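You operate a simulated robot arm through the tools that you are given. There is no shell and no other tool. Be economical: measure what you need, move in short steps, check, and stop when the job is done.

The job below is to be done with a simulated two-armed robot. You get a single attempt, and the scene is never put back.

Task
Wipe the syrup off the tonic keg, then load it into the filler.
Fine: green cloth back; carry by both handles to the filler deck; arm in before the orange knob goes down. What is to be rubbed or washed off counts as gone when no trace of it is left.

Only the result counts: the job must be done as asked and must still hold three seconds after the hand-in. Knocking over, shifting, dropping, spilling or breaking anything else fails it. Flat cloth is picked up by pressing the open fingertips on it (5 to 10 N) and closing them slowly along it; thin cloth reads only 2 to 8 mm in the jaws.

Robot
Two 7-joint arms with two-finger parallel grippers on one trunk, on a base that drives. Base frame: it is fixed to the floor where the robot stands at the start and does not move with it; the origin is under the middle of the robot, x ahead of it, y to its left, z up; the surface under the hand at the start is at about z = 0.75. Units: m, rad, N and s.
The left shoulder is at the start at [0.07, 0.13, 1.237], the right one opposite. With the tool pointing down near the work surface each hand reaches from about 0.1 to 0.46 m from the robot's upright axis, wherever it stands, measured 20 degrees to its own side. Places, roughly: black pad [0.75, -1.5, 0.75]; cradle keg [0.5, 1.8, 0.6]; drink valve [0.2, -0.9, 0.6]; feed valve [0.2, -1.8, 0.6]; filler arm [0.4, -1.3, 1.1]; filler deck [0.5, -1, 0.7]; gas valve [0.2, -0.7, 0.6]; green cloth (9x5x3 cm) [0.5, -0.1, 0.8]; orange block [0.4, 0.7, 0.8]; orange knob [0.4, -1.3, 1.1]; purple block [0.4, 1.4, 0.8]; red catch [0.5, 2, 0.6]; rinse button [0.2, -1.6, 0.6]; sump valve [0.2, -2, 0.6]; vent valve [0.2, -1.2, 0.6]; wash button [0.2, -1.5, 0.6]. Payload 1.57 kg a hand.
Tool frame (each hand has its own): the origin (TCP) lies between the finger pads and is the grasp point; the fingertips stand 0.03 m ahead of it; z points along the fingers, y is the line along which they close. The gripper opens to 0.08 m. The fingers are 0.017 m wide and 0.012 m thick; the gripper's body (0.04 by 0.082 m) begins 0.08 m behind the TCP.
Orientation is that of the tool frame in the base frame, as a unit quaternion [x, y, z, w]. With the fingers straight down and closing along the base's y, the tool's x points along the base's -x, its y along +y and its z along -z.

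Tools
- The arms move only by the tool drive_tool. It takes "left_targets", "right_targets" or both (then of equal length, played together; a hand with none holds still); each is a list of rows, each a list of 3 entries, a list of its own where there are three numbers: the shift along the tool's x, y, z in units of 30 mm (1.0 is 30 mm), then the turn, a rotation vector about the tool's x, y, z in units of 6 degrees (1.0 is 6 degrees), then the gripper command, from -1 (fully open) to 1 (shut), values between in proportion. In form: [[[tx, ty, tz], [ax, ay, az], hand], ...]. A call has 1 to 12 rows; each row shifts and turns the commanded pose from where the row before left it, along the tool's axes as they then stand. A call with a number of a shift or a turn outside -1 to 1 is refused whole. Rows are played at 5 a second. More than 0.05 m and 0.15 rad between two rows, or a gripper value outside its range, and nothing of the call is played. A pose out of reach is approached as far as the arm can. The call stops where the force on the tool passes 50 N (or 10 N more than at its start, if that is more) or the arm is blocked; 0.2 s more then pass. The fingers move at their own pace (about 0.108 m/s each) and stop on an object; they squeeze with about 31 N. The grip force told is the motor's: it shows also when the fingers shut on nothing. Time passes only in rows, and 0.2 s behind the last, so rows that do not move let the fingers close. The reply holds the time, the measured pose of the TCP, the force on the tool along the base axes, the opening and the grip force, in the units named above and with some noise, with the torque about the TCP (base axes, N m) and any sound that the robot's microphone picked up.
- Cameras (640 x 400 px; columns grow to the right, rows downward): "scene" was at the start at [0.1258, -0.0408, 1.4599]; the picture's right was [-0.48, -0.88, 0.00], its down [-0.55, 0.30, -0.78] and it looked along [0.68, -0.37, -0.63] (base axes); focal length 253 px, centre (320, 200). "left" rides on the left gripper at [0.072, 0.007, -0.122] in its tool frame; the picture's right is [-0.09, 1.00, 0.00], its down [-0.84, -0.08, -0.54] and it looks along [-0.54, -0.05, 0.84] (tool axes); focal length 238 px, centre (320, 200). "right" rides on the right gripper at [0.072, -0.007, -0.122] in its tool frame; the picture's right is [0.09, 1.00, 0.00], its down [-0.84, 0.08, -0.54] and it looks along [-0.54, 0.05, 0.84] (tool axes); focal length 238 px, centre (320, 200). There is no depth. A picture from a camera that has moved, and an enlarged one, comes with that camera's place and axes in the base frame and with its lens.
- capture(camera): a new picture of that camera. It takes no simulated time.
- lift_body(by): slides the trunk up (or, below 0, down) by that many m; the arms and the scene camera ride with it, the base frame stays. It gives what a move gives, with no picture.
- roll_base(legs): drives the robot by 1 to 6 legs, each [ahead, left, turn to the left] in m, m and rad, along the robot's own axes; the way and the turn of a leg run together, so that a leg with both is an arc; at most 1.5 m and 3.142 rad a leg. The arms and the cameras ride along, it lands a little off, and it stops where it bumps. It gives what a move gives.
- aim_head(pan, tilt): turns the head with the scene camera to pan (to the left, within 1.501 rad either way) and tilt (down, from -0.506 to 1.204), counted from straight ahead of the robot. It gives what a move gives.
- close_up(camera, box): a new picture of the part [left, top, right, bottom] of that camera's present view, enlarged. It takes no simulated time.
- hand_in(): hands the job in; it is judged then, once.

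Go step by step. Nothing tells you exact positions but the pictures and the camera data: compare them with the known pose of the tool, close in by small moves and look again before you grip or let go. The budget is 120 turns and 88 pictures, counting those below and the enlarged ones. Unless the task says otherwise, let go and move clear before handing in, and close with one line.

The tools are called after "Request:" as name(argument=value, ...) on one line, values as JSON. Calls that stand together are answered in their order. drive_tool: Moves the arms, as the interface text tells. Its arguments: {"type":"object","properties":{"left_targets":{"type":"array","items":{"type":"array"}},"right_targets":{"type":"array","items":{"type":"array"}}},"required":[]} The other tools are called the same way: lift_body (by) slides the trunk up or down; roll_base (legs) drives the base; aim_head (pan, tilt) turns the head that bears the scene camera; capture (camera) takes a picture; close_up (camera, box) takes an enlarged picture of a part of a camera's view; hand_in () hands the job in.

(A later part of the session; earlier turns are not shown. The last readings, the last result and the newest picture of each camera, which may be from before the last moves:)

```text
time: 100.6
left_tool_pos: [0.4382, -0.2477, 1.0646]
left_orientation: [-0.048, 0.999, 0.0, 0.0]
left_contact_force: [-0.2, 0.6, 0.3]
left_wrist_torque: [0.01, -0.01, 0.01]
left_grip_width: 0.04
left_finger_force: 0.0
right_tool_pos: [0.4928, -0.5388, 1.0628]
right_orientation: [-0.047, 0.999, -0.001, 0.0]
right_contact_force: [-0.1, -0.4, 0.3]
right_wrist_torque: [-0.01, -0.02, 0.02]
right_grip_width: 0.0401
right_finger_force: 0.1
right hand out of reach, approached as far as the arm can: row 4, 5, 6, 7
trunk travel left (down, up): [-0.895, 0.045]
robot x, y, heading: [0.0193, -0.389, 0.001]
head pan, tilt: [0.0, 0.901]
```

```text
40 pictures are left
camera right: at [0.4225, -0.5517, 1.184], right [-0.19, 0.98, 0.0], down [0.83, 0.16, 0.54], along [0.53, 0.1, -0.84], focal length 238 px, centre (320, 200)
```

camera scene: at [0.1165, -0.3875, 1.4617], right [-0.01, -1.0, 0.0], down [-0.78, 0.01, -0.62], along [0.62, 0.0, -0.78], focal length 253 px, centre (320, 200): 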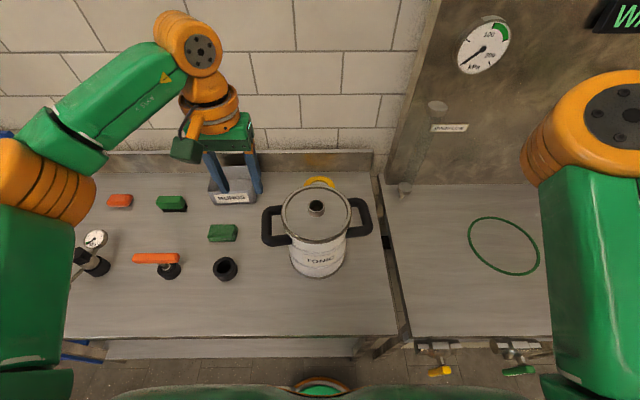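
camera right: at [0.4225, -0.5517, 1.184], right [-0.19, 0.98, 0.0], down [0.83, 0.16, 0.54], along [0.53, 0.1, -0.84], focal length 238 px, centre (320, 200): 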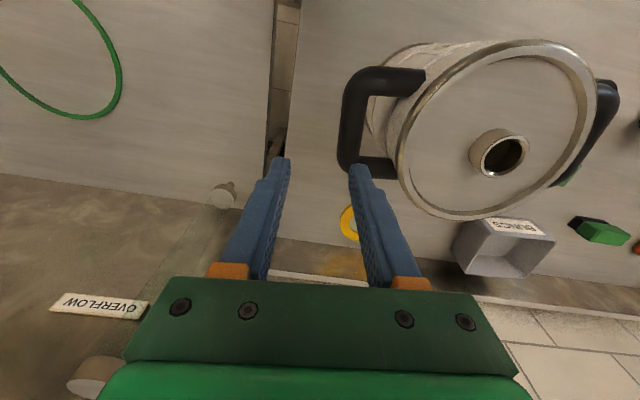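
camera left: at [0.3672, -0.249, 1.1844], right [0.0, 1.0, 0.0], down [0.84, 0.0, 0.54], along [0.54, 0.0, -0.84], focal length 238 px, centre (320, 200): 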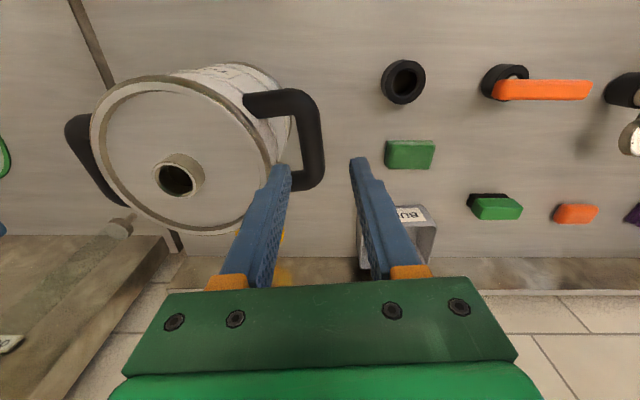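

Refined bar centres: left [0.447, −0.256], right [0.472, −0.511]. I centre both hands and go down to just above the bars.

Request:
drive_tool(left_targets=[[[-0.14, -0.15, 0], [0, 0, 0], 0], [[-0.13, -0.14, 0], [0, 0, 0], 0], [[0, 0, 0.7], [0, 0, 0], 0], [[0, 0, 0.7], [0, 0, 0], 0], [[0, 0, 0.6], [0, 0, 0], 0], [[0, 0, 0], [0, 0, 0], 0]], right_targets=[[[0.3, 0.5, 0], [0, 0, 0], 0], [[0.31, 0.49, 0], [0, 0, 0], 0], [[0, 0, 0.7], [0, 0, 0], 0], [[0, 0, 0.7], [0, 0, 0], 0], [[0, 0, 0.53], [0, 0, 0], 0], [[0, 0, 0], [0, 0, 0], 0]])

Request:
capture(camera="left")

Request:
capture(camera="right")

```text
time: 102.0
left_tool_pos: [0.4492, -0.2567, 1.0046]
left_orientation: [-0.048, 0.999, 0.0, 0.001]
left_contact_force: [-0.2, 0.6, 0.9]
left_wrist_torque: [-0.02, 0.01, -0.03]
left_grip_width: 0.04
left_finger_force: 0.1
right_tool_pos: [0.4774, -0.5122, 1.0027]
right_orientation: [-0.047, 0.999, -0.001, 0.0]
right_contact_force: [0.9, 0.2, 0.4]
right_wrist_torque: [0.0, 0.01, 0.01]
right_grip_width: 0.0399
right_finger_force: 0.0
right hand out of reach, approached as far as the arm can: row 2
trunk travel left (down, up): [-0.895, 0.045]
robot x, y, heading: [0.0193, -0.3905, -0.007]
head pan, tilt: [0.0, 0.901]
```

```text
39 pictures are left
camera left: at [0.3764, -0.2567, 1.1248], right [0.0, 1.0, 0.0], down [0.84, 0.0, 0.54], along [0.54, 0.0, -0.84], focal length 238 px, centre (320, 200)
```

left: 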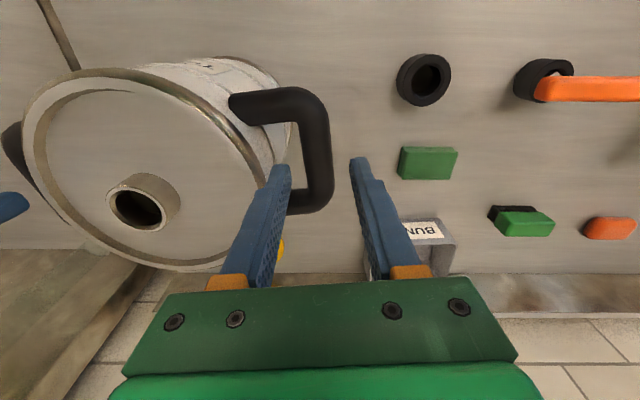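

```text
38 pictures are left
camera right: at [0.4066, -0.5246, 1.1241], right [-0.19, 0.98, 0.0], down [0.83, 0.16, 0.54], along [0.53, 0.1, -0.84], focal length 238 px, centre (320, 200)
```

right: 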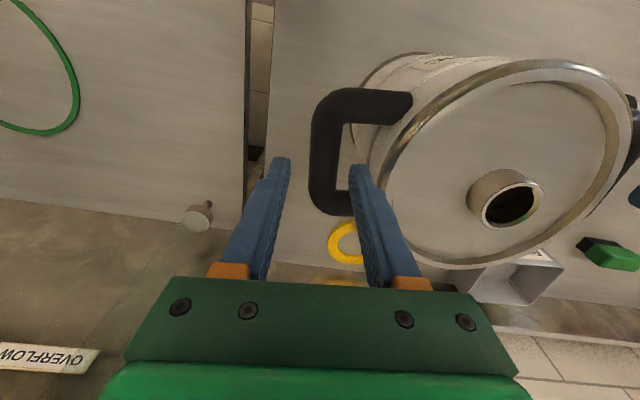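

Both bars lie between the fingers. Tiny corrections, then down to the bars.

Request:
drive_tool(left_targets=[[[0, -0.06, 0.4], [0, 0, 0], 0], [[0, 0, 0.4], [0, 0, 0], 0], [[0, 0, 0.4], [0, 0, 0], 0], [[0, 0, 0.35], [0, 0, 0], 0], [[0, 0, 0], [0, 0, 0], 0]], right_targets=[[[0.2, 0.12, 0.4], [0, 0, 0], 0], [[0, 0, 0.4], [0, 0, 0], 0], [[0, 0, 0.4], [0, 0, 0], 0], [[0, 0, 0.29], [0, 0, 0], 0], [[0, 0, 0], [0, 0, 0], 0]])

Request:
capture(camera="right")

Request:
capture(camera="left")

```text
time: 103.2
left_tool_pos: [0.447, -0.2583, 0.9575]
left_orientation: [-0.048, 0.999, 0.001, 0.0]
left_contact_force: [0.2, -0.2, 0.0]
left_wrist_torque: [0.0, -0.01, 0.03]
left_grip_width: 0.0402
left_finger_force: 0.0
right_tool_pos: [0.4705, -0.5084, 0.9577]
right_orientation: [-0.047, 0.999, -0.001, 0.0]
right_contact_force: [0.0, 0.8, -0.1]
right_wrist_torque: [-0.01, 0.0, 0.01]
right_grip_width: 0.0399
right_finger_force: 0.0
trunk travel left (down, up): [-0.895, 0.045]
robot x, y, heading: [0.0188, -0.3844, 0.002]
head pan, tilt: [0.0, 0.901]
```

```text
37 pictures are left
camera right: at [0.4003, -0.5222, 1.0798], right [-0.18, 0.98, 0.0], down [0.83, 0.16, 0.54], along [0.53, 0.1, -0.84], focal length 238 px, centre (320, 200)
```

right: 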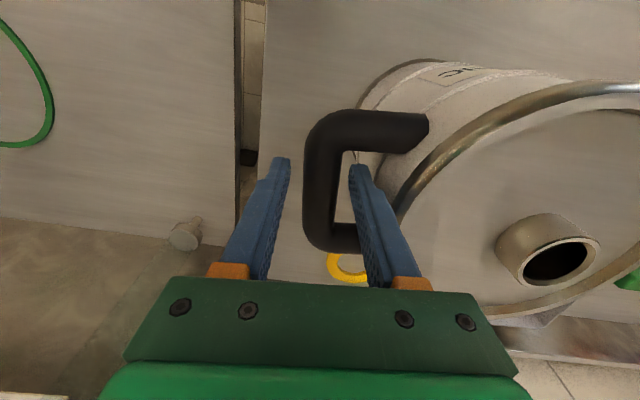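

```text
36 pictures are left
camera left: at [0.3761, -0.2588, 1.078], right [0.0, 1.0, 0.0], down [0.84, 0.0, 0.54], along [0.54, 0.0, -0.84], focal length 238 px, centre (320, 200)
```

left: 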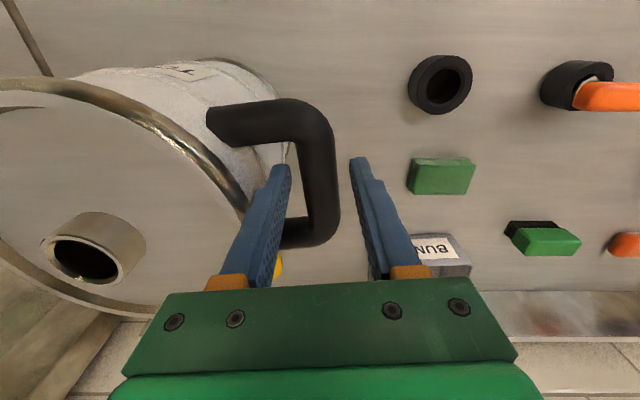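

The bars are centred in both grippers at TCP height. I close both.

Request:
drive_tool(left_targets=[[[0, 0, 0], [0, 0, 0], 0.3], [[0, 0, 0], [0, 0, 0], 0.6], [[0, 0, 0], [0, 0, 0], 1], [[0, 0, 0], [0, 0, 0], 1]], right_targets=[[[0, 0, 0], [0, 0, 0], 0.3], [[0, 0, 0], [0, 0, 0], 0.6], [[0, 0, 0], [0, 0, 0], 1], [[0, 0, 0], [0, 0, 0], 1]])

Request:
drive_tool(left_targets=[[[0, 0, -0.3], [0, 0, 0], 1], [[0, 0, -0.3], [0, 0, 0], 1], [[0, 0, 0], [0, 0, 0], 1]], right_targets=[[[0, 0, -0.3], [0, 0, 0], 1], [[0, 0, -0.3], [0, 0, 0], 1], [[0, 0, 0], [0, 0, 0], 1]])

Request:
capture(camera="scene")

```text
time: 104.2
left_tool_pos: [0.4473, -0.2593, 0.9585]
left_orientation: [-0.046, 0.999, -0.001, 0.0]
left_contact_force: [5.6, -19.4, -0.3]
left_wrist_torque: [-0.31, 0.11, 0.52]
left_grip_width: 0.0258
left_finger_force: 30.8
right_tool_pos: [0.4701, -0.5083, 0.9578]
right_orientation: [-0.048, 0.999, 0.001, -0.001]
right_contact_force: [-5.8, 17.7, 2.7]
right_wrist_torque: [0.57, -0.2, 0.48]
right_grip_width: 0.0257
right_finger_force: 31.3
trunk travel left (down, up): [-0.895, 0.045]
robot x, y, heading: [0.0206, -0.3856, 0.004]
head pan, tilt: [0.0, 0.901]
```

```text
time: 105.0
left_tool_pos: [0.4494, -0.259, 0.9762]
left_orientation: [-0.049, 0.999, -0.001, 0.0]
left_contact_force: [6.4, -26.9, -2.7]
left_wrist_torque: [-0.6, -0.09, 0.45]
left_grip_width: 0.0259
left_finger_force: 30.9
right_tool_pos: [0.4707, -0.5078, 0.9749]
right_orientation: [-0.047, 0.999, 0.0, -0.001]
right_contact_force: [-6.9, 27.1, -2.9]
right_wrist_torque: [0.42, 0.1, 0.53]
right_grip_width: 0.0258
right_finger_force: 31.4
trunk travel left (down, up): [-0.895, 0.045]
robot x, y, heading: [0.0192, -0.3862, -0.001]
head pan, tilt: [0.0, 0.901]
```

```text
35 pictures are left
camera scene: at [0.1472, -0.3854, 1.4615], right [0.0, -1.0, 0.0], down [-0.78, 0.0, -0.62], along [0.62, 0.0, -0.78], focal length 253 px, centre (320, 200)
```

scene: 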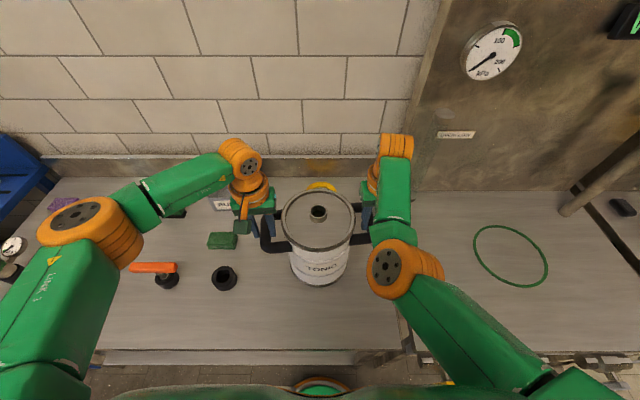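

Both handles are held (26 mm bars) and the keg is light. I relax the outward pull a little and lift further.

Request:
drive_tool(left_targets=[[[0, -0.06, -0.4], [0, 0, 0], 1], [[0, 0, -0.5], [0, 0, 0], 1], [[0, 0, -0.5], [0, 0, 0], 1], [[0, 0, 0], [0, 0, 0], 1]], right_targets=[[[0, 0.06, -0.4], [0, 0, 0], 1], [[0, 0, -0.5], [0, 0, 0], 1], [[0, 0, -0.5], [0, 0, 0], 1], [[0, 0, 0], [0, 0, 0], 1]])

Request:
capture(camera="left")

```text
time: 106.0
left_tool_pos: [0.4489, -0.2579, 1.0174]
left_orientation: [-0.05, 0.999, 0.0, -0.001]
left_contact_force: [7.2, -8.3, -2.3]
left_wrist_torque: [-0.18, -0.67, 0.78]
left_grip_width: 0.0259
left_finger_force: 30.9
right_tool_pos: [0.471, -0.507, 1.017]
right_orientation: [-0.046, 0.999, -0.002, -0.001]
right_contact_force: [-7.3, 8.4, -3.3]
right_wrist_torque: [0.09, 0.75, 0.75]
right_grip_width: 0.0259
right_finger_force: 30.8
trunk travel left (down, up): [-0.895, 0.045]
robot x, y, heading: [0.0163, -0.3854, -0.001]
head pan, tilt: [0.0, 0.901]
```

```text
34 pictures are left
camera left: at [0.3776, -0.2599, 1.1377], right [0.0, 1.0, 0.0], down [0.84, 0.0, 0.54], along [0.54, 0.0, -0.84], focal length 238 px, centre (320, 200)
```

left: 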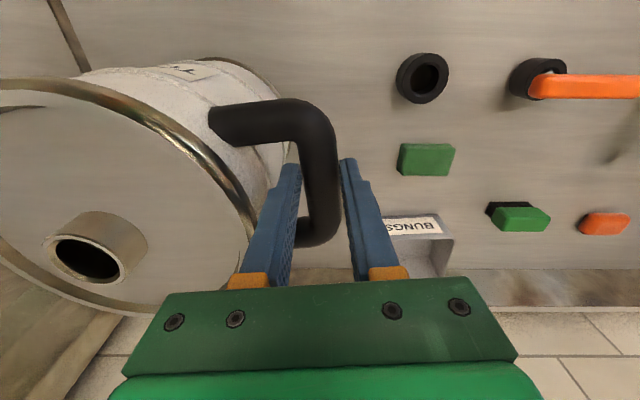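

The keg hangs clear by 6 cm. I back off slightly, drive right to the filler, then look before closing in.

Request:
roll_base(legs=[[-0.09, 0, 0], [0, -0.59, 0]])

Request:
capture(camera="scene")

```text
time: 110.1
left_tool_pos: [0.3593, -0.8517, 1.0173]
left_orientation: [-0.049, 0.999, 0.0, -0.001]
left_contact_force: [2.7, 19.9, -3.6]
left_wrist_torque: [0.43, -0.05, 0.51]
left_grip_width: 0.0259
left_finger_force: 30.9
right_tool_pos: [0.3829, -1.1013, 1.0166]
right_orientation: [-0.048, 0.999, -0.003, 0.0]
right_contact_force: [-2.9, -19.3, -3.3]
right_wrist_torque: [-0.45, 0.14, 0.56]
right_grip_width: 0.0259
right_finger_force: 30.9
trunk travel left (down, up): [-0.895, 0.045]
robot x, y, heading: [-0.0684, -0.9827, 0.002]
head pan, tilt: [0.0, 0.901]
```

```text
33 pictures are left
camera scene: at [0.0582, -0.9786, 1.4615], right [0.0, -1.0, 0.0], down [-0.78, 0.0, -0.62], along [0.62, 0.0, -0.78], focal length 253 px, centre (320, 200)
```

scene: 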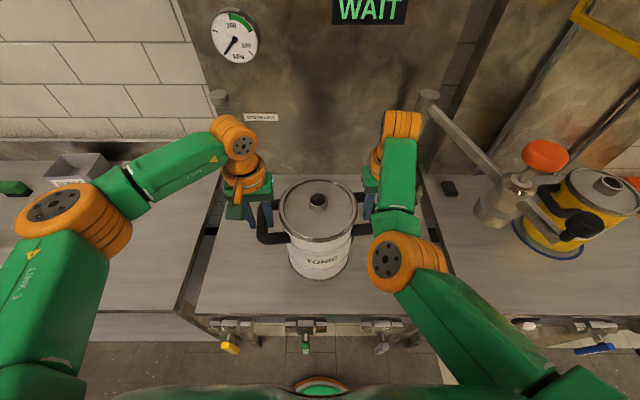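

Keg is in front of the deck at y ≈ −0.977 and clear of the filler arm. I close in by 4.5 cm, then reach the keg forward.

Request:
roll_base(legs=[[0.045, 0, 0]])

Request:
drive_tool(left_targets=[[[-0.5, 0, 0.15], [0, 0, 0], 1], [[-0.5, 0, 0.15], [0, 0, 0], 1], [[-0.5, 0, 0.15], [0, 0, 0], 1], [[0, 0, 0], [0, 0, 0], 1]], right_targets=[[[-0.5, 0, 0.15], [0, 0, 0], 1], [[-0.5, 0, 0.15], [0, 0, 0], 1], [[-0.5, 0, 0.15], [0, 0, 0], 1], [[0, 0, 0], [0, 0, 0], 1]])

```text
time: 111.0
left_tool_pos: [0.3976, -0.8529, 1.0205]
left_orientation: [-0.05, 0.999, -0.001, 0.004]
left_contact_force: [3.8, 1.9, -3.3]
left_wrist_torque: [0.02, 0.04, 0.6]
left_grip_width: 0.026
left_finger_force: 31.0
right_tool_pos: [0.4194, -1.1014, 1.0205]
right_orientation: [-0.048, 0.999, -0.001, 0.003]
right_contact_force: [-5.0, -2.4, -3.1]
right_wrist_torque: [0.12, 0.03, 0.55]
right_grip_width: 0.0257
right_finger_force: 30.9
trunk travel left (down, up): [-0.895, 0.045]
robot x, y, heading: [-0.026, -0.9841, 0.003]
head pan, tilt: [0.0, 0.901]
```

```text
time: 112.0
left_tool_pos: [0.4503, -0.848, 1.0032]
left_orientation: [-0.048, 0.999, 0.0, -0.002]
left_contact_force: [-5.4, -6.2, -1.7]
left_wrist_torque: [-0.37, 0.86, -0.8]
left_grip_width: 0.0261
left_finger_force: 31.0
right_tool_pos: [0.4585, -1.0968, 1.0068]
right_orientation: [-0.048, 0.999, 0.0, -0.001]
right_contact_force: [5.9, 6.9, -5.0]
right_wrist_torque: [-0.01, -0.84, -0.73]
right_grip_width: 0.0262
right_finger_force: 30.7
right hand out of reach, approached as far as the arm can: row 3
trunk travel left (down, up): [-0.895, 0.045]
robot x, y, heading: [-0.0242, -0.982, 0.002]
head pan, tilt: [0.0, 0.901]
```

The right arm is at its reach limit. The base footprint is a low disc well under the valves, so I can roll ahead another 3.5 cm.

Request:
roll_base(legs=[[0.035, 0, 0]])

Request:
capture(camera="scene")

Request:
capture(camera="left")

```text
time: 112.8
left_tool_pos: [0.4778, -0.8478, 1.007]
left_orientation: [-0.05, 0.999, 0.0, 0.003]
left_contact_force: [-6.0, -10.8, -1.4]
left_wrist_torque: [-0.32, 0.6, -0.72]
left_grip_width: 0.0261
left_finger_force: 30.8
right_tool_pos: [0.4854, -1.0982, 1.0106]
right_orientation: [-0.049, 0.999, -0.001, 0.003]
right_contact_force: [4.9, 10.6, -2.9]
right_wrist_torque: [0.12, -0.64, -0.66]
right_grip_width: 0.0263
right_finger_force: 31.4
trunk travel left (down, up): [-0.895, 0.045]
robot x, y, heading: [0.0061, -0.9815, 0.0]
head pan, tilt: [0.0, 0.901]
```

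```text
32 pictures are left
camera scene: at [0.1288, -0.9801, 1.4624], right [0.0, -1.0, 0.0], down [-0.78, 0.0, -0.62], along [0.62, 0.0, -0.78], focal length 253 px, centre (320, 200)
```

scene: 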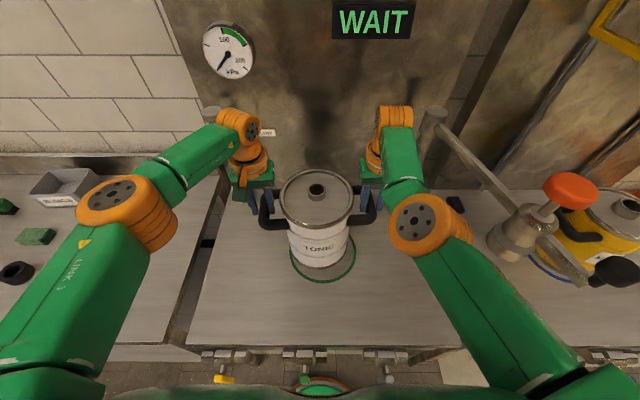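

```text
31 pictures are left
camera left: at [0.4062, -0.8495, 1.1267], right [-0.01, 1.0, 0.0], down [0.84, 0.01, 0.55], along [0.55, 0.0, -0.84], focal length 238 px, centre (320, 200)
```

left: 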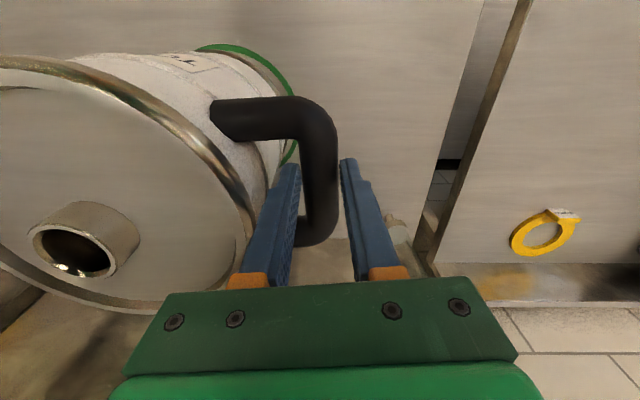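

The ring shows around the keg: ring centre about [0.492, −0.988], keg at [0.481, −0.973]. A small base move corrects this.

Request:
roll_base(legs=[[0.013, -0.015, 0]])

Request:
drive_tool(left_targets=[[[0, 0, 0.35], [0, 0, 0], 1], [[0, 0, 0.35], [0, 0, 0], 1], [[0, 0, 0.2], [0, 0, 0], 1], [[0, 0, 0], [0, 0, 0], 1]], right_targets=[[[0, 0, 0.4], [0, 0, 0], 1], [[0, 0, 0.4], [0, 0, 0], 1], [[0, 0, 0.2], [0, 0, 0], 1], [[0, 0, 0], [0, 0, 0], 1]])

Request:
capture(camera="scene")

Request:
capture(camera="right")

```text
time: 113.6
left_tool_pos: [0.4928, -0.8606, 1.0056]
left_orientation: [-0.05, 0.999, -0.001, 0.001]
left_contact_force: [-4.5, -0.9, -1.4]
left_wrist_torque: [-0.33, -0.12, -0.63]
left_grip_width: 0.0264
left_finger_force: 31.4
right_tool_pos: [0.5013, -1.1101, 1.0086]
right_orientation: [-0.049, 0.999, -0.002, 0.0]
right_contact_force: [4.2, 1.1, -6.2]
right_wrist_torque: [-0.26, 0.1, -0.59]
right_grip_width: 0.0261
right_finger_force: 30.7
trunk travel left (down, up): [-0.895, 0.045]
robot x, y, heading: [0.0218, -0.9947, 0.002]
head pan, tilt: [0.0, 0.901]
```

```text
time: 114.6
left_tool_pos: [0.4963, -0.8635, 0.9769]
left_orientation: [-0.049, 0.999, 0.001, -0.001]
left_contact_force: [-5.3, 0.9, -2.2]
left_wrist_torque: [-0.15, 0.51, -0.55]
left_grip_width: 0.0261
left_finger_force: 30.5
right_tool_pos: [0.5045, -1.1139, 0.9773]
right_orientation: [-0.048, 0.999, -0.001, -0.001]
right_contact_force: [5.0, -0.7, -3.3]
right_wrist_torque: [-0.07, -0.42, -0.68]
right_grip_width: 0.0262
right_finger_force: 30.8
trunk travel left (down, up): [-0.895, 0.045]
robot x, y, heading: [0.0225, -0.9933, -0.002]
head pan, tilt: [0.0, 0.901]
```

```text
30 pictures are left
camera scene: at [0.1512, -0.9956, 1.4615], right [0.0, -1.0, 0.0], down [-0.79, 0.0, -0.62], along [0.62, 0.0, -0.79], focal length 253 px, centre (320, 200)
```

scene: 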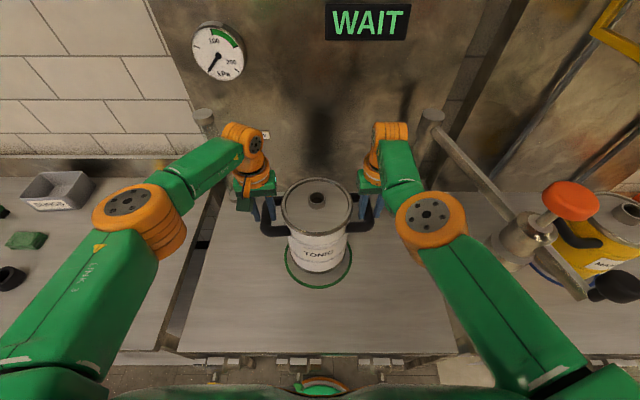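

```text
29 pictures are left
camera right: at [0.4348, -1.1266, 1.0994], right [-0.19, 0.98, 0.0], down [0.83, 0.16, 0.54], along [0.53, 0.1, -0.84], focal length 238 px, centre (320, 200)
```

right: 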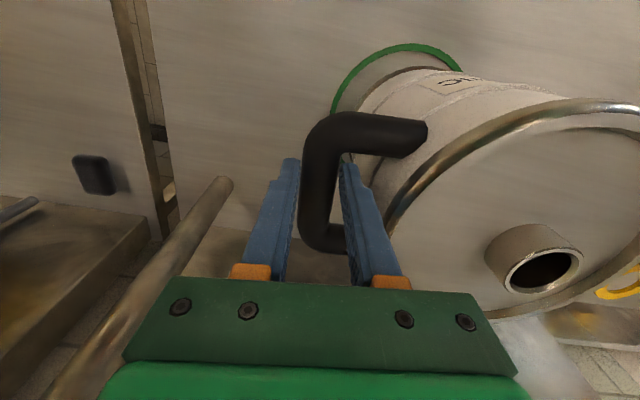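

I enlarge the keg foot against the ring.

Request:
close_up(camera="scene", box=[260, 170, 380, 300])

```text
3.08 times, centred on (320, 235) of scene
camera zoom: at [0.1512, -0.9956, 1.4615], right [0.0, -1.0, 0.0], down [-0.79, 0.0, -0.62], along [0.62, 0.0, -0.79], focal length 779 px, centre (320, 92)
```

zoom: 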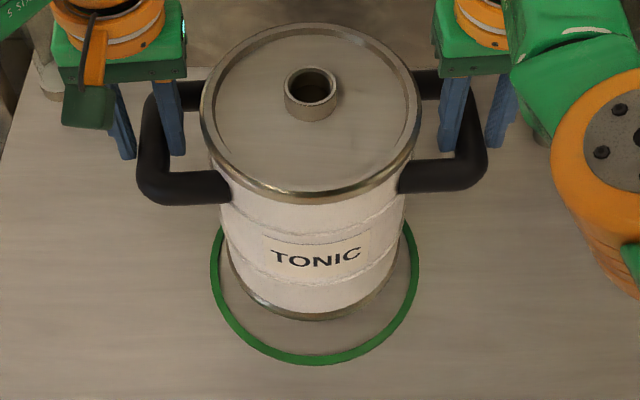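

The keg is about 1 cm too far forward relative to the ring. I pull it back 1 cm and lower it in small steps.

Request:
drive_tool(left_targets=[[[0.33, 0.03, 0], [0, 0, 0], 1], [[0, 0, 0.25], [0, 0, 0], 1], [[0, 0, 0.2], [0, 0, 0], 1], [[0, 0, 0], [0, 0, 0], 1]], right_targets=[[[0.33, 0.03, 0], [0, 0, 0], 1], [[0, 0, 0.25], [0, 0, 0], 1], [[0, 0, 0.2], [0, 0, 0], 1], [[0, 0, 0], [0, 0, 0], 1]])

Request:
close_up(camera="scene", box=[260, 170, 380, 300])

```text
time: 115.6
left_tool_pos: [0.4875, -0.8625, 0.9629]
left_orientation: [-0.05, 0.999, 0.0, -0.001]
left_contact_force: [-3.1, -4.8, -2.4]
left_wrist_torque: [-0.29, -0.39, -0.36]
left_grip_width: 0.0263
left_finger_force: 31.3
right_tool_pos: [0.4937, -1.1126, 0.964]
right_orientation: [-0.048, 0.999, -0.002, -0.002]
right_contact_force: [2.1, 4.7, -3.3]
right_wrist_torque: [-0.05, 0.49, -0.38]
right_grip_width: 0.026
right_finger_force: 30.7
trunk travel left (down, up): [-0.895, 0.045]
robot x, y, heading: [0.0212, -0.9963, 0.008]
head pan, tilt: [0.0, 0.901]
```

```text
3.08 times, centred on (320, 235) of scene
camera zoom: at [0.1501, -0.9948, 1.4616], right [0.0, -1.0, 0.0], down [-0.78, 0.0, -0.62], along [0.62, 0.0, -0.78], focal length 779 px, centre (320, 92)
```

zoom: 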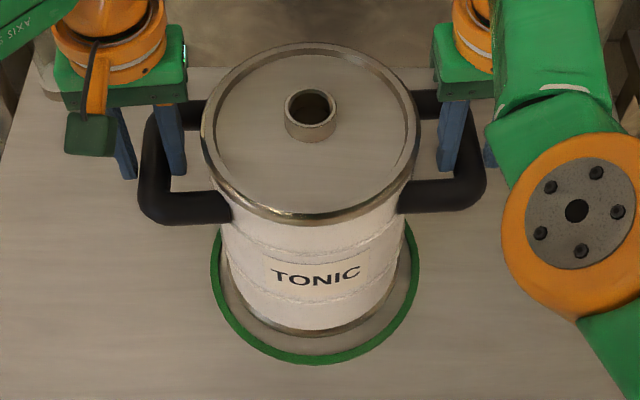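

Relative to the ring the keg is still some 6 mm forward. Correct that and set down.

Request:
drive_tool(left_targets=[[[0.2, 0.02, 0], [0, 0, 0], 1], [[0, 0, 0.08], [0, 0, 0], 1], [[0, 0, 0.08], [0, 0, 0], 1], [[0, 0, 0.05], [0, 0, 0], 1], [[0, 0, 0], [0, 0, 0], 1]], right_targets=[[[0.2, 0.02, 0], [0, 0, 0], 1], [[0, 0, 0.08], [0, 0, 0], 1], [[0, 0, 0.1], [0, 0, 0], 1], [[0, 0, 0.06], [0, 0, 0], 1], [[0, 0, 0], [0, 0, 0], 1]])

```text
time: 116.8
left_tool_pos: [0.4798, -0.8626, 0.9564]
left_orientation: [-0.048, 0.999, 0.0, -0.002]
left_contact_force: [-4.8, -6.7, -4.2]
left_wrist_torque: [0.1, 0.45, -0.64]
left_grip_width: 0.0262
left_finger_force: 31.2
right_tool_pos: [0.4881, -1.1131, 0.957]
right_orientation: [-0.049, 0.999, -0.001, 0.0]
right_contact_force: [4.8, 7.3, -0.6]
right_wrist_torque: [0.35, -0.36, -0.61]
right_grip_width: 0.026
right_finger_force: 30.4
trunk travel left (down, up): [-0.895, 0.045]
robot x, y, heading: [0.023, -0.9974, 0.006]
head pan, tilt: [0.0, 0.901]
```

Request:
drive_tool(left_targets=[[[0, 0, 0.06], [0, 0, 0], 1], [[0, 0, 0.06], [0, 0, 0], 1], [[0, 0, 0], [0, 0, 0], 1]], right_targets=[[[0, 0, 0.06], [0, 0, 0], 1], [[0, 0, 0.06], [0, 0, 0], 1], [[0, 0, 0], [0, 0, 0], 1]])

Request:
close_up(camera="scene", box=[260, 170, 380, 300])

```text
time: 117.6
left_tool_pos: [0.4797, -0.864, 0.9531]
left_orientation: [-0.05, 0.999, 0.0, -0.001]
left_contact_force: [-5.7, -6.7, -3.3]
left_wrist_torque: [-0.07, 0.54, -0.54]
left_grip_width: 0.0261
left_finger_force: 31.2
right_tool_pos: [0.4875, -1.1127, 0.9528]
right_orientation: [-0.049, 0.999, 0.0, -0.001]
right_contact_force: [4.3, 5.6, -2.6]
right_wrist_torque: [0.14, -0.45, -0.58]
right_grip_width: 0.0261
right_finger_force: 30.9
trunk travel left (down, up): [-0.895, 0.045]
robot x, y, heading: [0.0189, -0.9952, 0.006]
head pan, tilt: [0.0, 0.901]
```

```text
3.08 times, centred on (320, 235) of scene
camera zoom: at [0.1505, -0.995, 1.4615], right [0.0, -1.0, 0.0], down [-0.78, 0.0, -0.62], along [0.62, 0.0, -0.78], focal length 779 px, centre (320, 92)
```

zoom: 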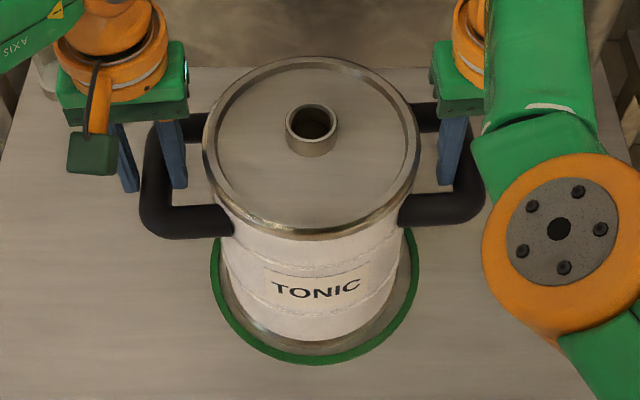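

Well centred in the ring; the deck is a bit lower than the bench, so I continue down until it carries the keg.

Request:
drive_tool(left_targets=[[[0, 0, 0.08], [0, 0, 0], 1], [[0, 0, 0.08], [0, 0, 0], 1], [[0, 0, 0], [0, 0, 0], 1]], right_targets=[[[0, 0, 0.08], [0, 0, 0], 1], [[0, 0, 0.08], [0, 0, 0], 1], [[0, 0, 0], [0, 0, 0], 1]])

```text
time: 118.4
left_tool_pos: [0.4805, -0.8631, 0.949]
left_orientation: [-0.05, 0.999, 0.001, -0.001]
left_contact_force: [-4.4, -4.5, -4.7]
left_wrist_torque: [-0.07, 0.14, -0.56]
left_grip_width: 0.0259
left_finger_force: 30.8
right_tool_pos: [0.488, -1.1135, 0.9478]
right_orientation: [-0.049, 0.999, -0.001, -0.001]
right_contact_force: [4.2, 4.8, -2.2]
right_wrist_torque: [0.17, -0.05, -0.6]
right_grip_width: 0.0261
right_finger_force: 30.6
trunk travel left (down, up): [-0.895, 0.045]
robot x, y, heading: [0.0226, -0.9952, -0.002]
head pan, tilt: [0.0, 0.901]
```

Request:
drive_tool(left_targets=[[[0, 0, 0.08], [0, 0, 0], 1], [[0, 0, 0.08], [0, 0, 0], 1], [[0, 0, 0], [0, 0, 0], 1]], right_targets=[[[0, 0, 0.08], [0, 0, 0], 1], [[0, 0, 0.08], [0, 0, 0], 1], [[0, 0, 0], [0, 0, 0], 1]])

Request:
close_up(camera="scene", box=[260, 170, 380, 300])

```text
time: 119.2
left_tool_pos: [0.4805, -0.8623, 0.9437]
left_orientation: [-0.049, 0.999, 0.0, 0.0]
left_contact_force: [-4.4, -3.7, -3.0]
left_wrist_torque: [-0.15, -0.02, -0.56]
left_grip_width: 0.0261
left_finger_force: 31.3
right_tool_pos: [0.4871, -1.1136, 0.9425]
right_orientation: [-0.049, 0.999, -0.001, 0.0]
right_contact_force: [4.0, 3.1, -3.2]
right_wrist_torque: [0.11, 0.12, -0.58]
right_grip_width: 0.0262
right_finger_force: 31.3
trunk travel left (down, up): [-0.895, 0.045]
robot x, y, heading: [0.0202, -0.9978, 0.003]
head pan, tilt: [0.0, 0.901]
```

```text
3.08 times, centred on (320, 235) of scene
camera zoom: at [0.1505, -0.995, 1.4615], right [0.0, -1.0, 0.0], down [-0.78, 0.0, -0.62], along [0.62, 0.0, -0.78], focal length 779 px, centre (320, 92)
```

zoom: 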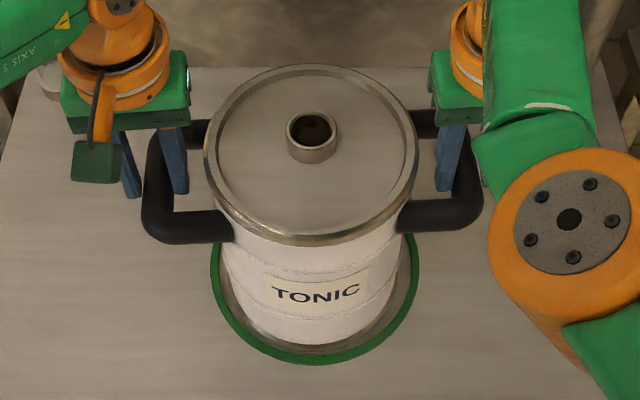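

Request:
drive_tool(left_targets=[[[0, 0, 0.1], [0, 0, 0], 1], [[0, 0, 0.1], [0, 0, 0], 1], [[0, 0, 0], [0, 0, 0], 1]], right_targets=[[[0, 0, 0.1], [0, 0, 0], 1], [[0, 0, 0.1], [0, 0, 0], 1], [[0, 0, 0], [0, 0, 0], 1]])

Request:
drive_tool(left_targets=[[[0, 0, 0.08], [0, 0, 0], 1], [[0, 0, 0], [0, 0, 0], 1]], right_targets=[[[0, 0, 0.08], [0, 0, 0], 1], [[0, 0, 0], [0, 0, 0], 1]])

```text
time: 120.0
left_tool_pos: [0.4807, -0.8625, 0.9377]
left_orientation: [-0.05, 0.999, 0.0, -0.001]
left_contact_force: [-3.7, -5.0, -4.0]
left_wrist_torque: [-0.06, -0.07, -0.43]
left_grip_width: 0.0263
left_finger_force: 31.4
right_tool_pos: [0.4883, -1.1125, 0.9372]
right_orientation: [-0.049, 0.999, -0.001, 0.0]
right_contact_force: [2.5, 4.2, -2.0]
right_wrist_torque: [0.15, 0.14, -0.44]
right_grip_width: 0.0261
right_finger_force: 31.9
trunk travel left (down, up): [-0.895, 0.045]
robot x, y, heading: [0.0219, -0.9953, 0.004]
head pan, tilt: [0.0, 0.901]
```

```text
time: 120.6
left_tool_pos: [0.4805, -0.8624, 0.935]
left_orientation: [-0.049, 0.999, 0.0, -0.001]
left_contact_force: [-4.7, -3.2, -3.4]
left_wrist_torque: [-0.07, 0.19, -0.47]
left_grip_width: 0.0262
left_finger_force: 31.2
right_tool_pos: [0.4877, -1.1128, 0.9353]
right_orientation: [-0.049, 0.999, -0.002, -0.001]
right_contact_force: [3.7, 3.5, -3.1]
right_wrist_torque: [0.1, -0.11, -0.55]
right_grip_width: 0.0259
right_finger_force: 31.0
trunk travel left (down, up): [-0.895, 0.045]
robot x, y, heading: [0.0222, -0.9971, 0.006]
head pan, tilt: [0.0, 0.901]
```

Request:
close_up(camera="scene", box=[260, 170, 380, 300])

Request:
capture(camera="left")

```text
3.08 times, centred on (320, 235) of scene
camera zoom: at [0.1505, -0.995, 1.4615], right [0.0, -1.0, 0.0], down [-0.78, 0.0, -0.62], along [0.62, 0.0, -0.78], focal length 779 px, centre (320, 92)
```

zoom: 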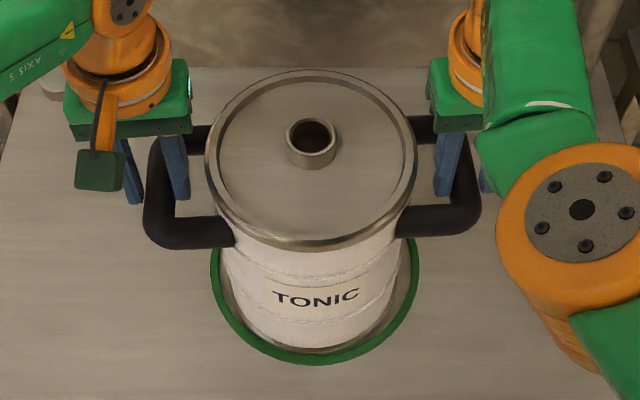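

```text
23 pictures are left
camera left: at [0.4095, -0.8643, 1.0557], right [-0.01, 1.0, 0.0], down [0.84, 0.01, 0.54], along [0.54, 0.0, -0.84], focal length 238 px, centre (320, 200)
```

left: 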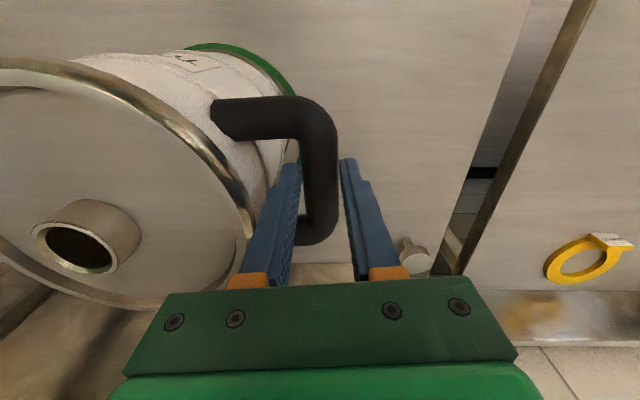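

The keg's near edge now approaches the ring line: the deck is lower (≈0.72), which puts the ring centre at about [0.503, −0.99]. I move 1.6 cm forward again and continue down.

Request:
drive_tool(left_targets=[[[-0.27, -0.03, 0], [0, 0, 0], 1], [[-0.27, -0.03, 0], [0, 0, 0], 1], [[0, 0, 0.1], [0, 0, 0], 1], [[0, 0, 0], [0, 0, 0], 1]], right_targets=[[[-0.27, -0.03, 0], [0, 0, 0], 1], [[-0.27, -0.03, 0], [0, 0, 0], 1], [[0, 0, 0.1], [0, 0, 0], 1], [[0, 0, 0], [0, 0, 0], 1]])

Request:
drive_tool(left_targets=[[[0, 0, 0.08], [0, 0, 0], 1], [[0, 0, 0], [0, 0, 0], 1]], right_targets=[[[0, 0, 0.08], [0, 0, 0], 1], [[0, 0, 0], [0, 0, 0], 1]])

Request:
drive_tool(left_targets=[[[0, 0, 0.08], [0, 0, 0], 1], [[0, 0, 0], [0, 0, 0], 1]], right_targets=[[[0, 0, 0.08], [0, 0, 0], 1], [[0, 0, 0], [0, 0, 0], 1]])

```text
time: 121.6
left_tool_pos: [0.4951, -0.8657, 0.9326]
left_orientation: [-0.049, 0.999, -0.004, -0.001]
left_contact_force: [-4.5, -34.3, -3.9]
left_wrist_torque: [-0.6, -0.43, -0.71]
left_grip_width: 0.0273
left_finger_force: 31.1
right_tool_pos: [0.4924, -1.1165, 0.9319]
right_orientation: [-0.05, 0.999, 0.002, -0.001]
right_contact_force: [5.1, 35.6, -2.4]
right_wrist_torque: [0.74, 0.51, -0.5]
right_grip_width: 0.0273
right_finger_force: 31.2
right hand out of reach, approached as far as the arm can: row 1, 2
trunk travel left (down, up): [-0.895, 0.045]
robot x, y, heading: [0.0233, -0.9966, 0.006]
head pan, tilt: [0.0, 0.901]
```

```text
time: 122.2
left_tool_pos: [0.4949, -0.8669, 0.9315]
left_orientation: [-0.049, 0.999, -0.004, -0.001]
left_contact_force: [-4.8, -39.8, -0.5]
left_wrist_torque: [-0.74, -0.39, -0.57]
left_grip_width: 0.0271
left_finger_force: 30.7
right_tool_pos: [0.4914, -1.1166, 0.9297]
right_orientation: [-0.048, 0.999, 0.003, 0.0]
right_contact_force: [5.8, 39.8, 0.6]
right_wrist_torque: [0.91, -0.22, -0.52]
right_grip_width: 0.0271
right_finger_force: 30.9
trunk travel left (down, up): [-0.895, 0.045]
robot x, y, heading: [0.0228, -0.9956, 0.006]
head pan, tilt: [0.0, 0.901]
```

```text
time: 122.8
left_tool_pos: [0.491, -0.8653, 0.9286]
left_orientation: [-0.049, 0.999, -0.004, 0.001]
left_contact_force: [-5.2, -38.8, 3.3]
left_wrist_torque: [-0.85, -0.85, -0.63]
left_grip_width: 0.027
left_finger_force: 31.6
right_tool_pos: [0.4902, -1.1159, 0.9304]
right_orientation: [-0.048, 0.999, 0.003, 0.003]
right_contact_force: [5.0, 39.0, 8.8]
right_wrist_torque: [0.88, -0.96, -0.66]
right_grip_width: 0.0268
right_finger_force: 30.9
trunk travel left (down, up): [-0.895, 0.045]
robot x, y, heading: [0.0236, -0.9967, 0.005]
head pan, tilt: [0.0, 0.901]
```

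It has touched down (deck ≈ 0.722). The right arm had hit its reach limit, pulling the hands apart; I relax that, lift a few millimetres and use the base to move forward 1 cm.

Request:
drive_tool(left_targets=[[[0, -0.07, -0.1], [0, 0, 0], 1], [[0, 0, -0.15], [0, 0, 0], 1], [[0, 0, 0], [0, 0, 0], 1]], right_targets=[[[0, 0.07, -0.1], [0, 0, 0], 1], [[0, 0, -0.15], [0, 0, 0], 1], [[0, 0, 0], [0, 0, 0], 1]])

Request:
roll_base(legs=[[0.011, 0, 0]])

Request:
close_up(camera="scene", box=[260, 170, 380, 300])

```text
time: 123.6
left_tool_pos: [0.4952, -0.8655, 0.9354]
left_orientation: [-0.049, 0.999, -0.001, -0.002]
left_contact_force: [-7.0, -27.4, -4.1]
left_wrist_torque: [-0.53, 0.56, -0.79]
left_grip_width: 0.0268
left_finger_force: 31.2
right_tool_pos: [0.4926, -1.1146, 0.9341]
right_orientation: [-0.048, 0.999, 0.0, 0.0]
right_contact_force: [5.9, 27.1, -2.8]
right_wrist_torque: [0.65, -0.49, -0.79]
right_grip_width: 0.0267
right_finger_force: 30.9
trunk travel left (down, up): [-0.895, 0.045]
robot x, y, heading: [0.0235, -0.9969, 0.005]
head pan, tilt: [0.0, 0.901]
```

```text
time: 124.4
left_tool_pos: [0.5065, -0.8661, 0.9368]
left_orientation: [-0.049, 0.999, -0.001, 0.0]
left_contact_force: [-6.0, -24.4, -3.8]
left_wrist_torque: [-0.44, 0.52, -0.63]
left_grip_width: 0.0272
left_finger_force: 30.7
right_tool_pos: [0.5016, -1.1162, 0.9358]
right_orientation: [-0.049, 0.999, 0.001, 0.0]
right_contact_force: [5.7, 25.1, -2.4]
right_wrist_torque: [0.62, -0.5, -0.78]
right_grip_width: 0.0266
right_finger_force: 30.9
trunk travel left (down, up): [-0.895, 0.045]
robot x, y, heading: [0.0327, -0.9934, 0.005]
head pan, tilt: [0.0, 0.901]
```

```text
3.08 times, centred on (320, 235) of scene
camera zoom: at [0.1587, -0.995, 1.4618], right [0.0, -1.0, 0.0], down [-0.78, 0.0, -0.62], along [0.62, 0.0, -0.78], focal length 779 px, centre (320, 92)
```

zoom: 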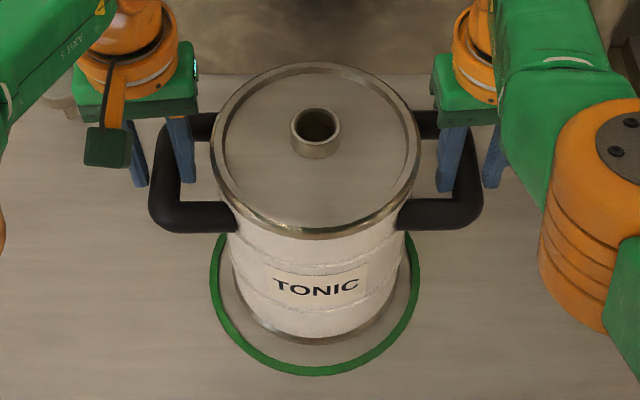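

Nearly concentric now. Small trim (3 mm back, 3 mm left, tension relaxed) and lower onto the deck.

Request:
drive_tool(left_targets=[[[0.1, 0.05, 0], [0, 0, 0], 1], [[0, 0, 0.1], [0, 0, 0], 1], [[0, 0, 0.1], [0, 0, 0], 1], [[0, 0, 0], [0, 0, 0], 1]], right_targets=[[[0.1, 0.15, 0], [0, 0, 0], 1], [[0, 0, 0.1], [0, 0, 0], 1], [[0, 0, 0.1], [0, 0, 0], 1], [[0, 0, 0], [0, 0, 0], 1]])

Request:
drive_tool(left_targets=[[[0, 0, 0.05], [0, 0, 0], 1], [[0, 0, 0], [0, 0, 0], 1]], right_targets=[[[0, 0, 0.05], [0, 0, 0], 1], [[0, 0, 0], [0, 0, 0], 1]])

```text
time: 125.4
left_tool_pos: [0.5031, -0.864, 0.9303]
left_orientation: [-0.051, 0.999, 0.001, -0.001]
left_contact_force: [-3.5, 17.2, -1.1]
left_wrist_torque: [0.51, -0.04, -0.56]
left_grip_width: 0.0269
left_finger_force: 30.9
right_tool_pos: [0.5004, -1.1126, 0.9295]
right_orientation: [-0.048, 0.999, -0.001, 0.001]
right_contact_force: [4.6, -18.4, 2.5]
right_wrist_torque: [-0.34, -0.76, -0.58]
right_grip_width: 0.0271
right_finger_force: 30.9
trunk travel left (down, up): [-0.895, 0.045]
robot x, y, heading: [0.0299, -0.992, 0.003]
head pan, tilt: [0.0, 0.901]
```

```text
time: 126.0
left_tool_pos: [0.5014, -0.863, 0.9293]
left_orientation: [-0.05, 0.999, 0.0, 0.0]
left_contact_force: [-3.0, 24.0, 2.6]
left_wrist_torque: [0.49, -0.91, -0.57]
left_grip_width: 0.027
left_finger_force: 31.0
right_tool_pos: [0.4995, -1.1136, 0.9292]
right_orientation: [-0.048, 0.999, -0.002, 0.001]
right_contact_force: [6.4, -24.9, 9.5]
right_wrist_torque: [-0.61, -1.06, -0.56]
right_grip_width: 0.027
right_finger_force: 31.7
trunk travel left (down, up): [-0.895, 0.045]
robot x, y, heading: [0.0342, -0.9991, 0.005]
head pan, tilt: [0.0, 0.901]
```

The deck carries it. I relax, open both hands and look before rising.

Request:
drive_tool(left_targets=[[[0, 0.045, 0], [0, 0, 0], 1], [[0, 0, 0], [0, 0, 0], 0.25], [[0, 0, 0], [0, 0, 0], 0], [[0, 0, 0], [0, 0, 0], 0]], right_targets=[[[0, -0.045, 0], [0, 0, 0], 1], [[0, 0, 0], [0, 0, 0], 0.25], [[0, 0, 0], [0, 0, 0], 0], [[0, 0, 0], [0, 0, 0], 0]])

Request:
close_up(camera="scene", box=[260, 170, 380, 300])

```text
time: 127.0
left_tool_pos: [0.5026, -0.8637, 0.9274]
left_orientation: [-0.05, 0.999, -0.001, -0.001]
left_contact_force: [-0.1, 0.0, 0.1]
left_wrist_torque: [0.03, -0.01, -0.01]
left_grip_width: 0.0401
left_finger_force: 0.0
right_tool_pos: [0.4999, -1.1128, 0.9274]
right_orientation: [-0.05, 0.999, 0.002, 0.0]
right_contact_force: [-0.2, 0.1, -0.2]
right_wrist_torque: [-0.02, -0.01, 0.0]
right_grip_width: 0.0402
right_finger_force: 0.1
trunk travel left (down, up): [-0.895, 0.045]
robot x, y, heading: [0.0357, -0.9944, 0.004]
head pan, tilt: [0.0, 0.901]
```

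```text
3.08 times, centred on (320, 235) of scene
camera zoom: at [0.1594, -0.995, 1.4617], right [0.0, -1.0, 0.0], down [-0.78, 0.0, -0.62], along [0.62, 0.0, -0.78], focal length 779 px, centre (320, 92)
```

zoom: 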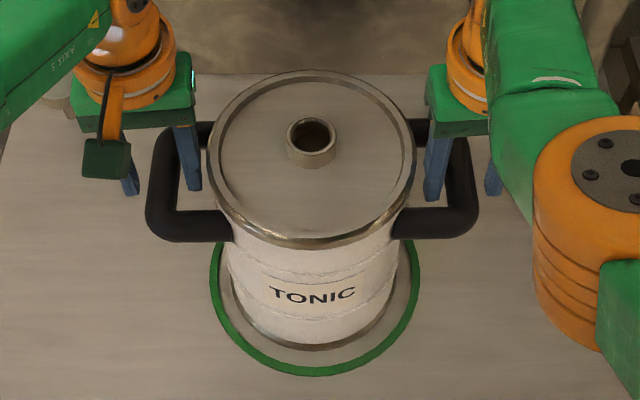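

The keg stands centred in the ring, still upright. I raise both hands clear, left hand away to the left, right hand back and up for the filler arm.

Request:
drive_tool(left_targets=[[[0, 0, -1], [0, 0, 0], 0], [[0, 0, -1], [0, 0, 0], 0], [[0, 0, -1], [0, 0, 0], 0], [[1, 0, -1], [0, 0, 0], 0], [[1, 0, -1], [0, 0, 0], 0], [[1, 0, -1], [0, 0, 0], 0], [[1, 1, -1], [0, 0, 0], 0], [[1, 1, -1], [0, 0, 0], 0], [[1, 1, -1], [0, 0, 0], 0], [[0, 1, 0], [0, 0, 0], 0]], right_targets=[[[0, 0, -1], [0, 0, 0], 0], [[0, 0, -1], [0, 0, 0], 0], [[0, 0, -1], [0, 0, 0], 0], [[1, 0, -1], [0, 0, 0], 0], [[1, 0, -1], [0, 0, 0], 0], [[1, 0, -1], [0, 0, 0], 0], [[1, 0, -1], [0, 0, 0], 0], [[1, 0, -1], [0, 0, -0.9], -0.6], [[1, 0, -1], [0, 0, -0.9], -0.6], [[0, 0, -1], [0, 0, 0], -0.6]])

Request:
aim_head(pan=-0.6, tilt=0.75)

Request:
capture(camera="scene")

Request:
capture(camera="right")

```text
refused: row 7 steps farther than a row can; nothing moved
```

```text
time: 128.0
left_tool_pos: [0.5039, -0.8628, 0.9286]
left_orientation: [-0.049, 0.999, 0.0, -0.001]
left_contact_force: [-0.6, 0.7, 0.4]
left_wrist_torque: [-0.01, -0.02, 0.01]
left_grip_width: 0.0398
left_finger_force: 0.0
right_tool_pos: [0.5003, -1.1129, 0.9278]
right_orientation: [-0.048, 0.999, 0.001, -0.001]
right_contact_force: [-0.9, -0.8, 0.0]
right_wrist_torque: [0.02, -0.02, 0.01]
right_grip_width: 0.04
right_finger_force: 0.2
trunk travel left (down, up): [-0.895, 0.045]
robot x, y, heading: [0.0334, -0.9987, 0.002]
head pan, tilt: [-0.6, 0.75]
```

```text
20 pictures are left
camera scene: at [0.1529, -1.0416, 1.4736], right [-0.56, -0.83, 0.0], down [-0.56, 0.38, -0.73], along [0.6, -0.41, -0.68], focal length 253 px, centre (320, 200)
```

scene: 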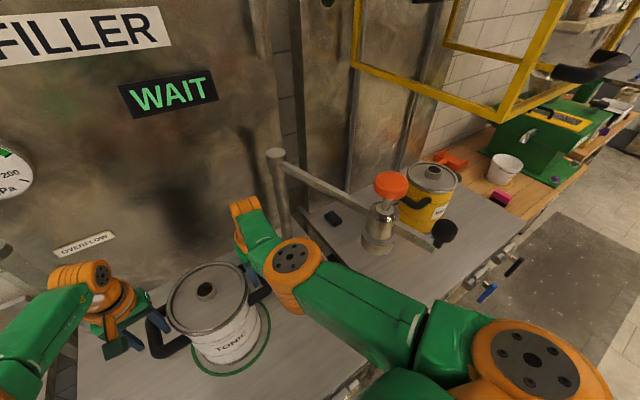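

```text
19 pictures are left
camera right: at [0.4299, -1.1265, 1.0493], right [-0.19, 0.98, 0.0], down [0.83, 0.16, 0.54], along [0.53, 0.1, -0.84], focal length 238 px, centre (320, 200)
```

right: 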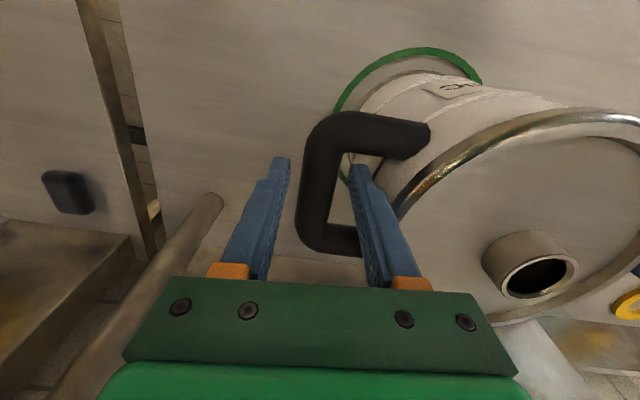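

Measurements agree: ball grip [0.263, −1.375, 1.145], knob [0.37, −1.346, 1.18], post [0.67, −1.26]. I redo the retreat with shorter steps.

Request:
drive_tool(left_targets=[[[0, 0, -1], [0, 0, 0], 0], [[0, 0, -1], [0, 0, 0], 0], [[0, 0, -1], [0, 0, 0], 0], [[1, 0, -1], [0, 0, 0], 0], [[1, 0, -1], [0, 0, 0], 0], [[1, 0, -1], [0, 0, 0], 0], [[0.9, 0.9, -0.8], [0, 0, 0], 0], [[0.9, 0.9, -0.8], [0, 0, 0], 0], [[0.9, 0.9, -0.8], [0, 0, 0], 0], [[0, 1, 0], [0, 0, 0], 0]], right_targets=[[[0, 0, -1], [0, 0, 0], 0], [[0, 0, -1], [0, 0, 0], 0], [[0, 0, -1], [0, 0, 0], 0], [[1, 0, -1], [0, 0, 0], 0], [[1, 0, -1], [0, 0, 0], 0], [[1, 0, -1], [0, 0, 0], 0], [[1, 0, -1], [0, 0, 0], 0], [[1, 0, -1], [0, 0, -0.9], -0.6], [[1, 0, -1], [0, 0, -0.9], -0.6], [[0, 0, -1], [0, 0, 0], -0.6]])

```text
time: 130.2
left_tool_pos: [0.3218, -0.768, 1.1812]
left_orientation: [-0.049, 0.999, -0.001, 0.001]
left_contact_force: [-0.5, 0.3, -0.1]
left_wrist_torque: [-0.04, -0.03, -0.02]
left_grip_width: 0.04
left_finger_force: 0.0
right_tool_pos: [0.483, -1.162, 1.2089]
right_orientation: [-0.144, 0.99, 0.0, 0.0]
right_contact_force: [-0.3, 0.2, 0.2]
right_wrist_torque: [-0.02, 0.0, 0.01]
right_grip_width: 0.0642
right_finger_force: 0.0
right hand out of reach, approached as far as the arm can: row 4, 5, 6, 7, 8, 9
trunk travel left (down, up): [-0.895, 0.045]
robot x, y, heading: [0.0314, -0.9977, -0.004]
head pan, tilt: [-0.6, 0.75]
```

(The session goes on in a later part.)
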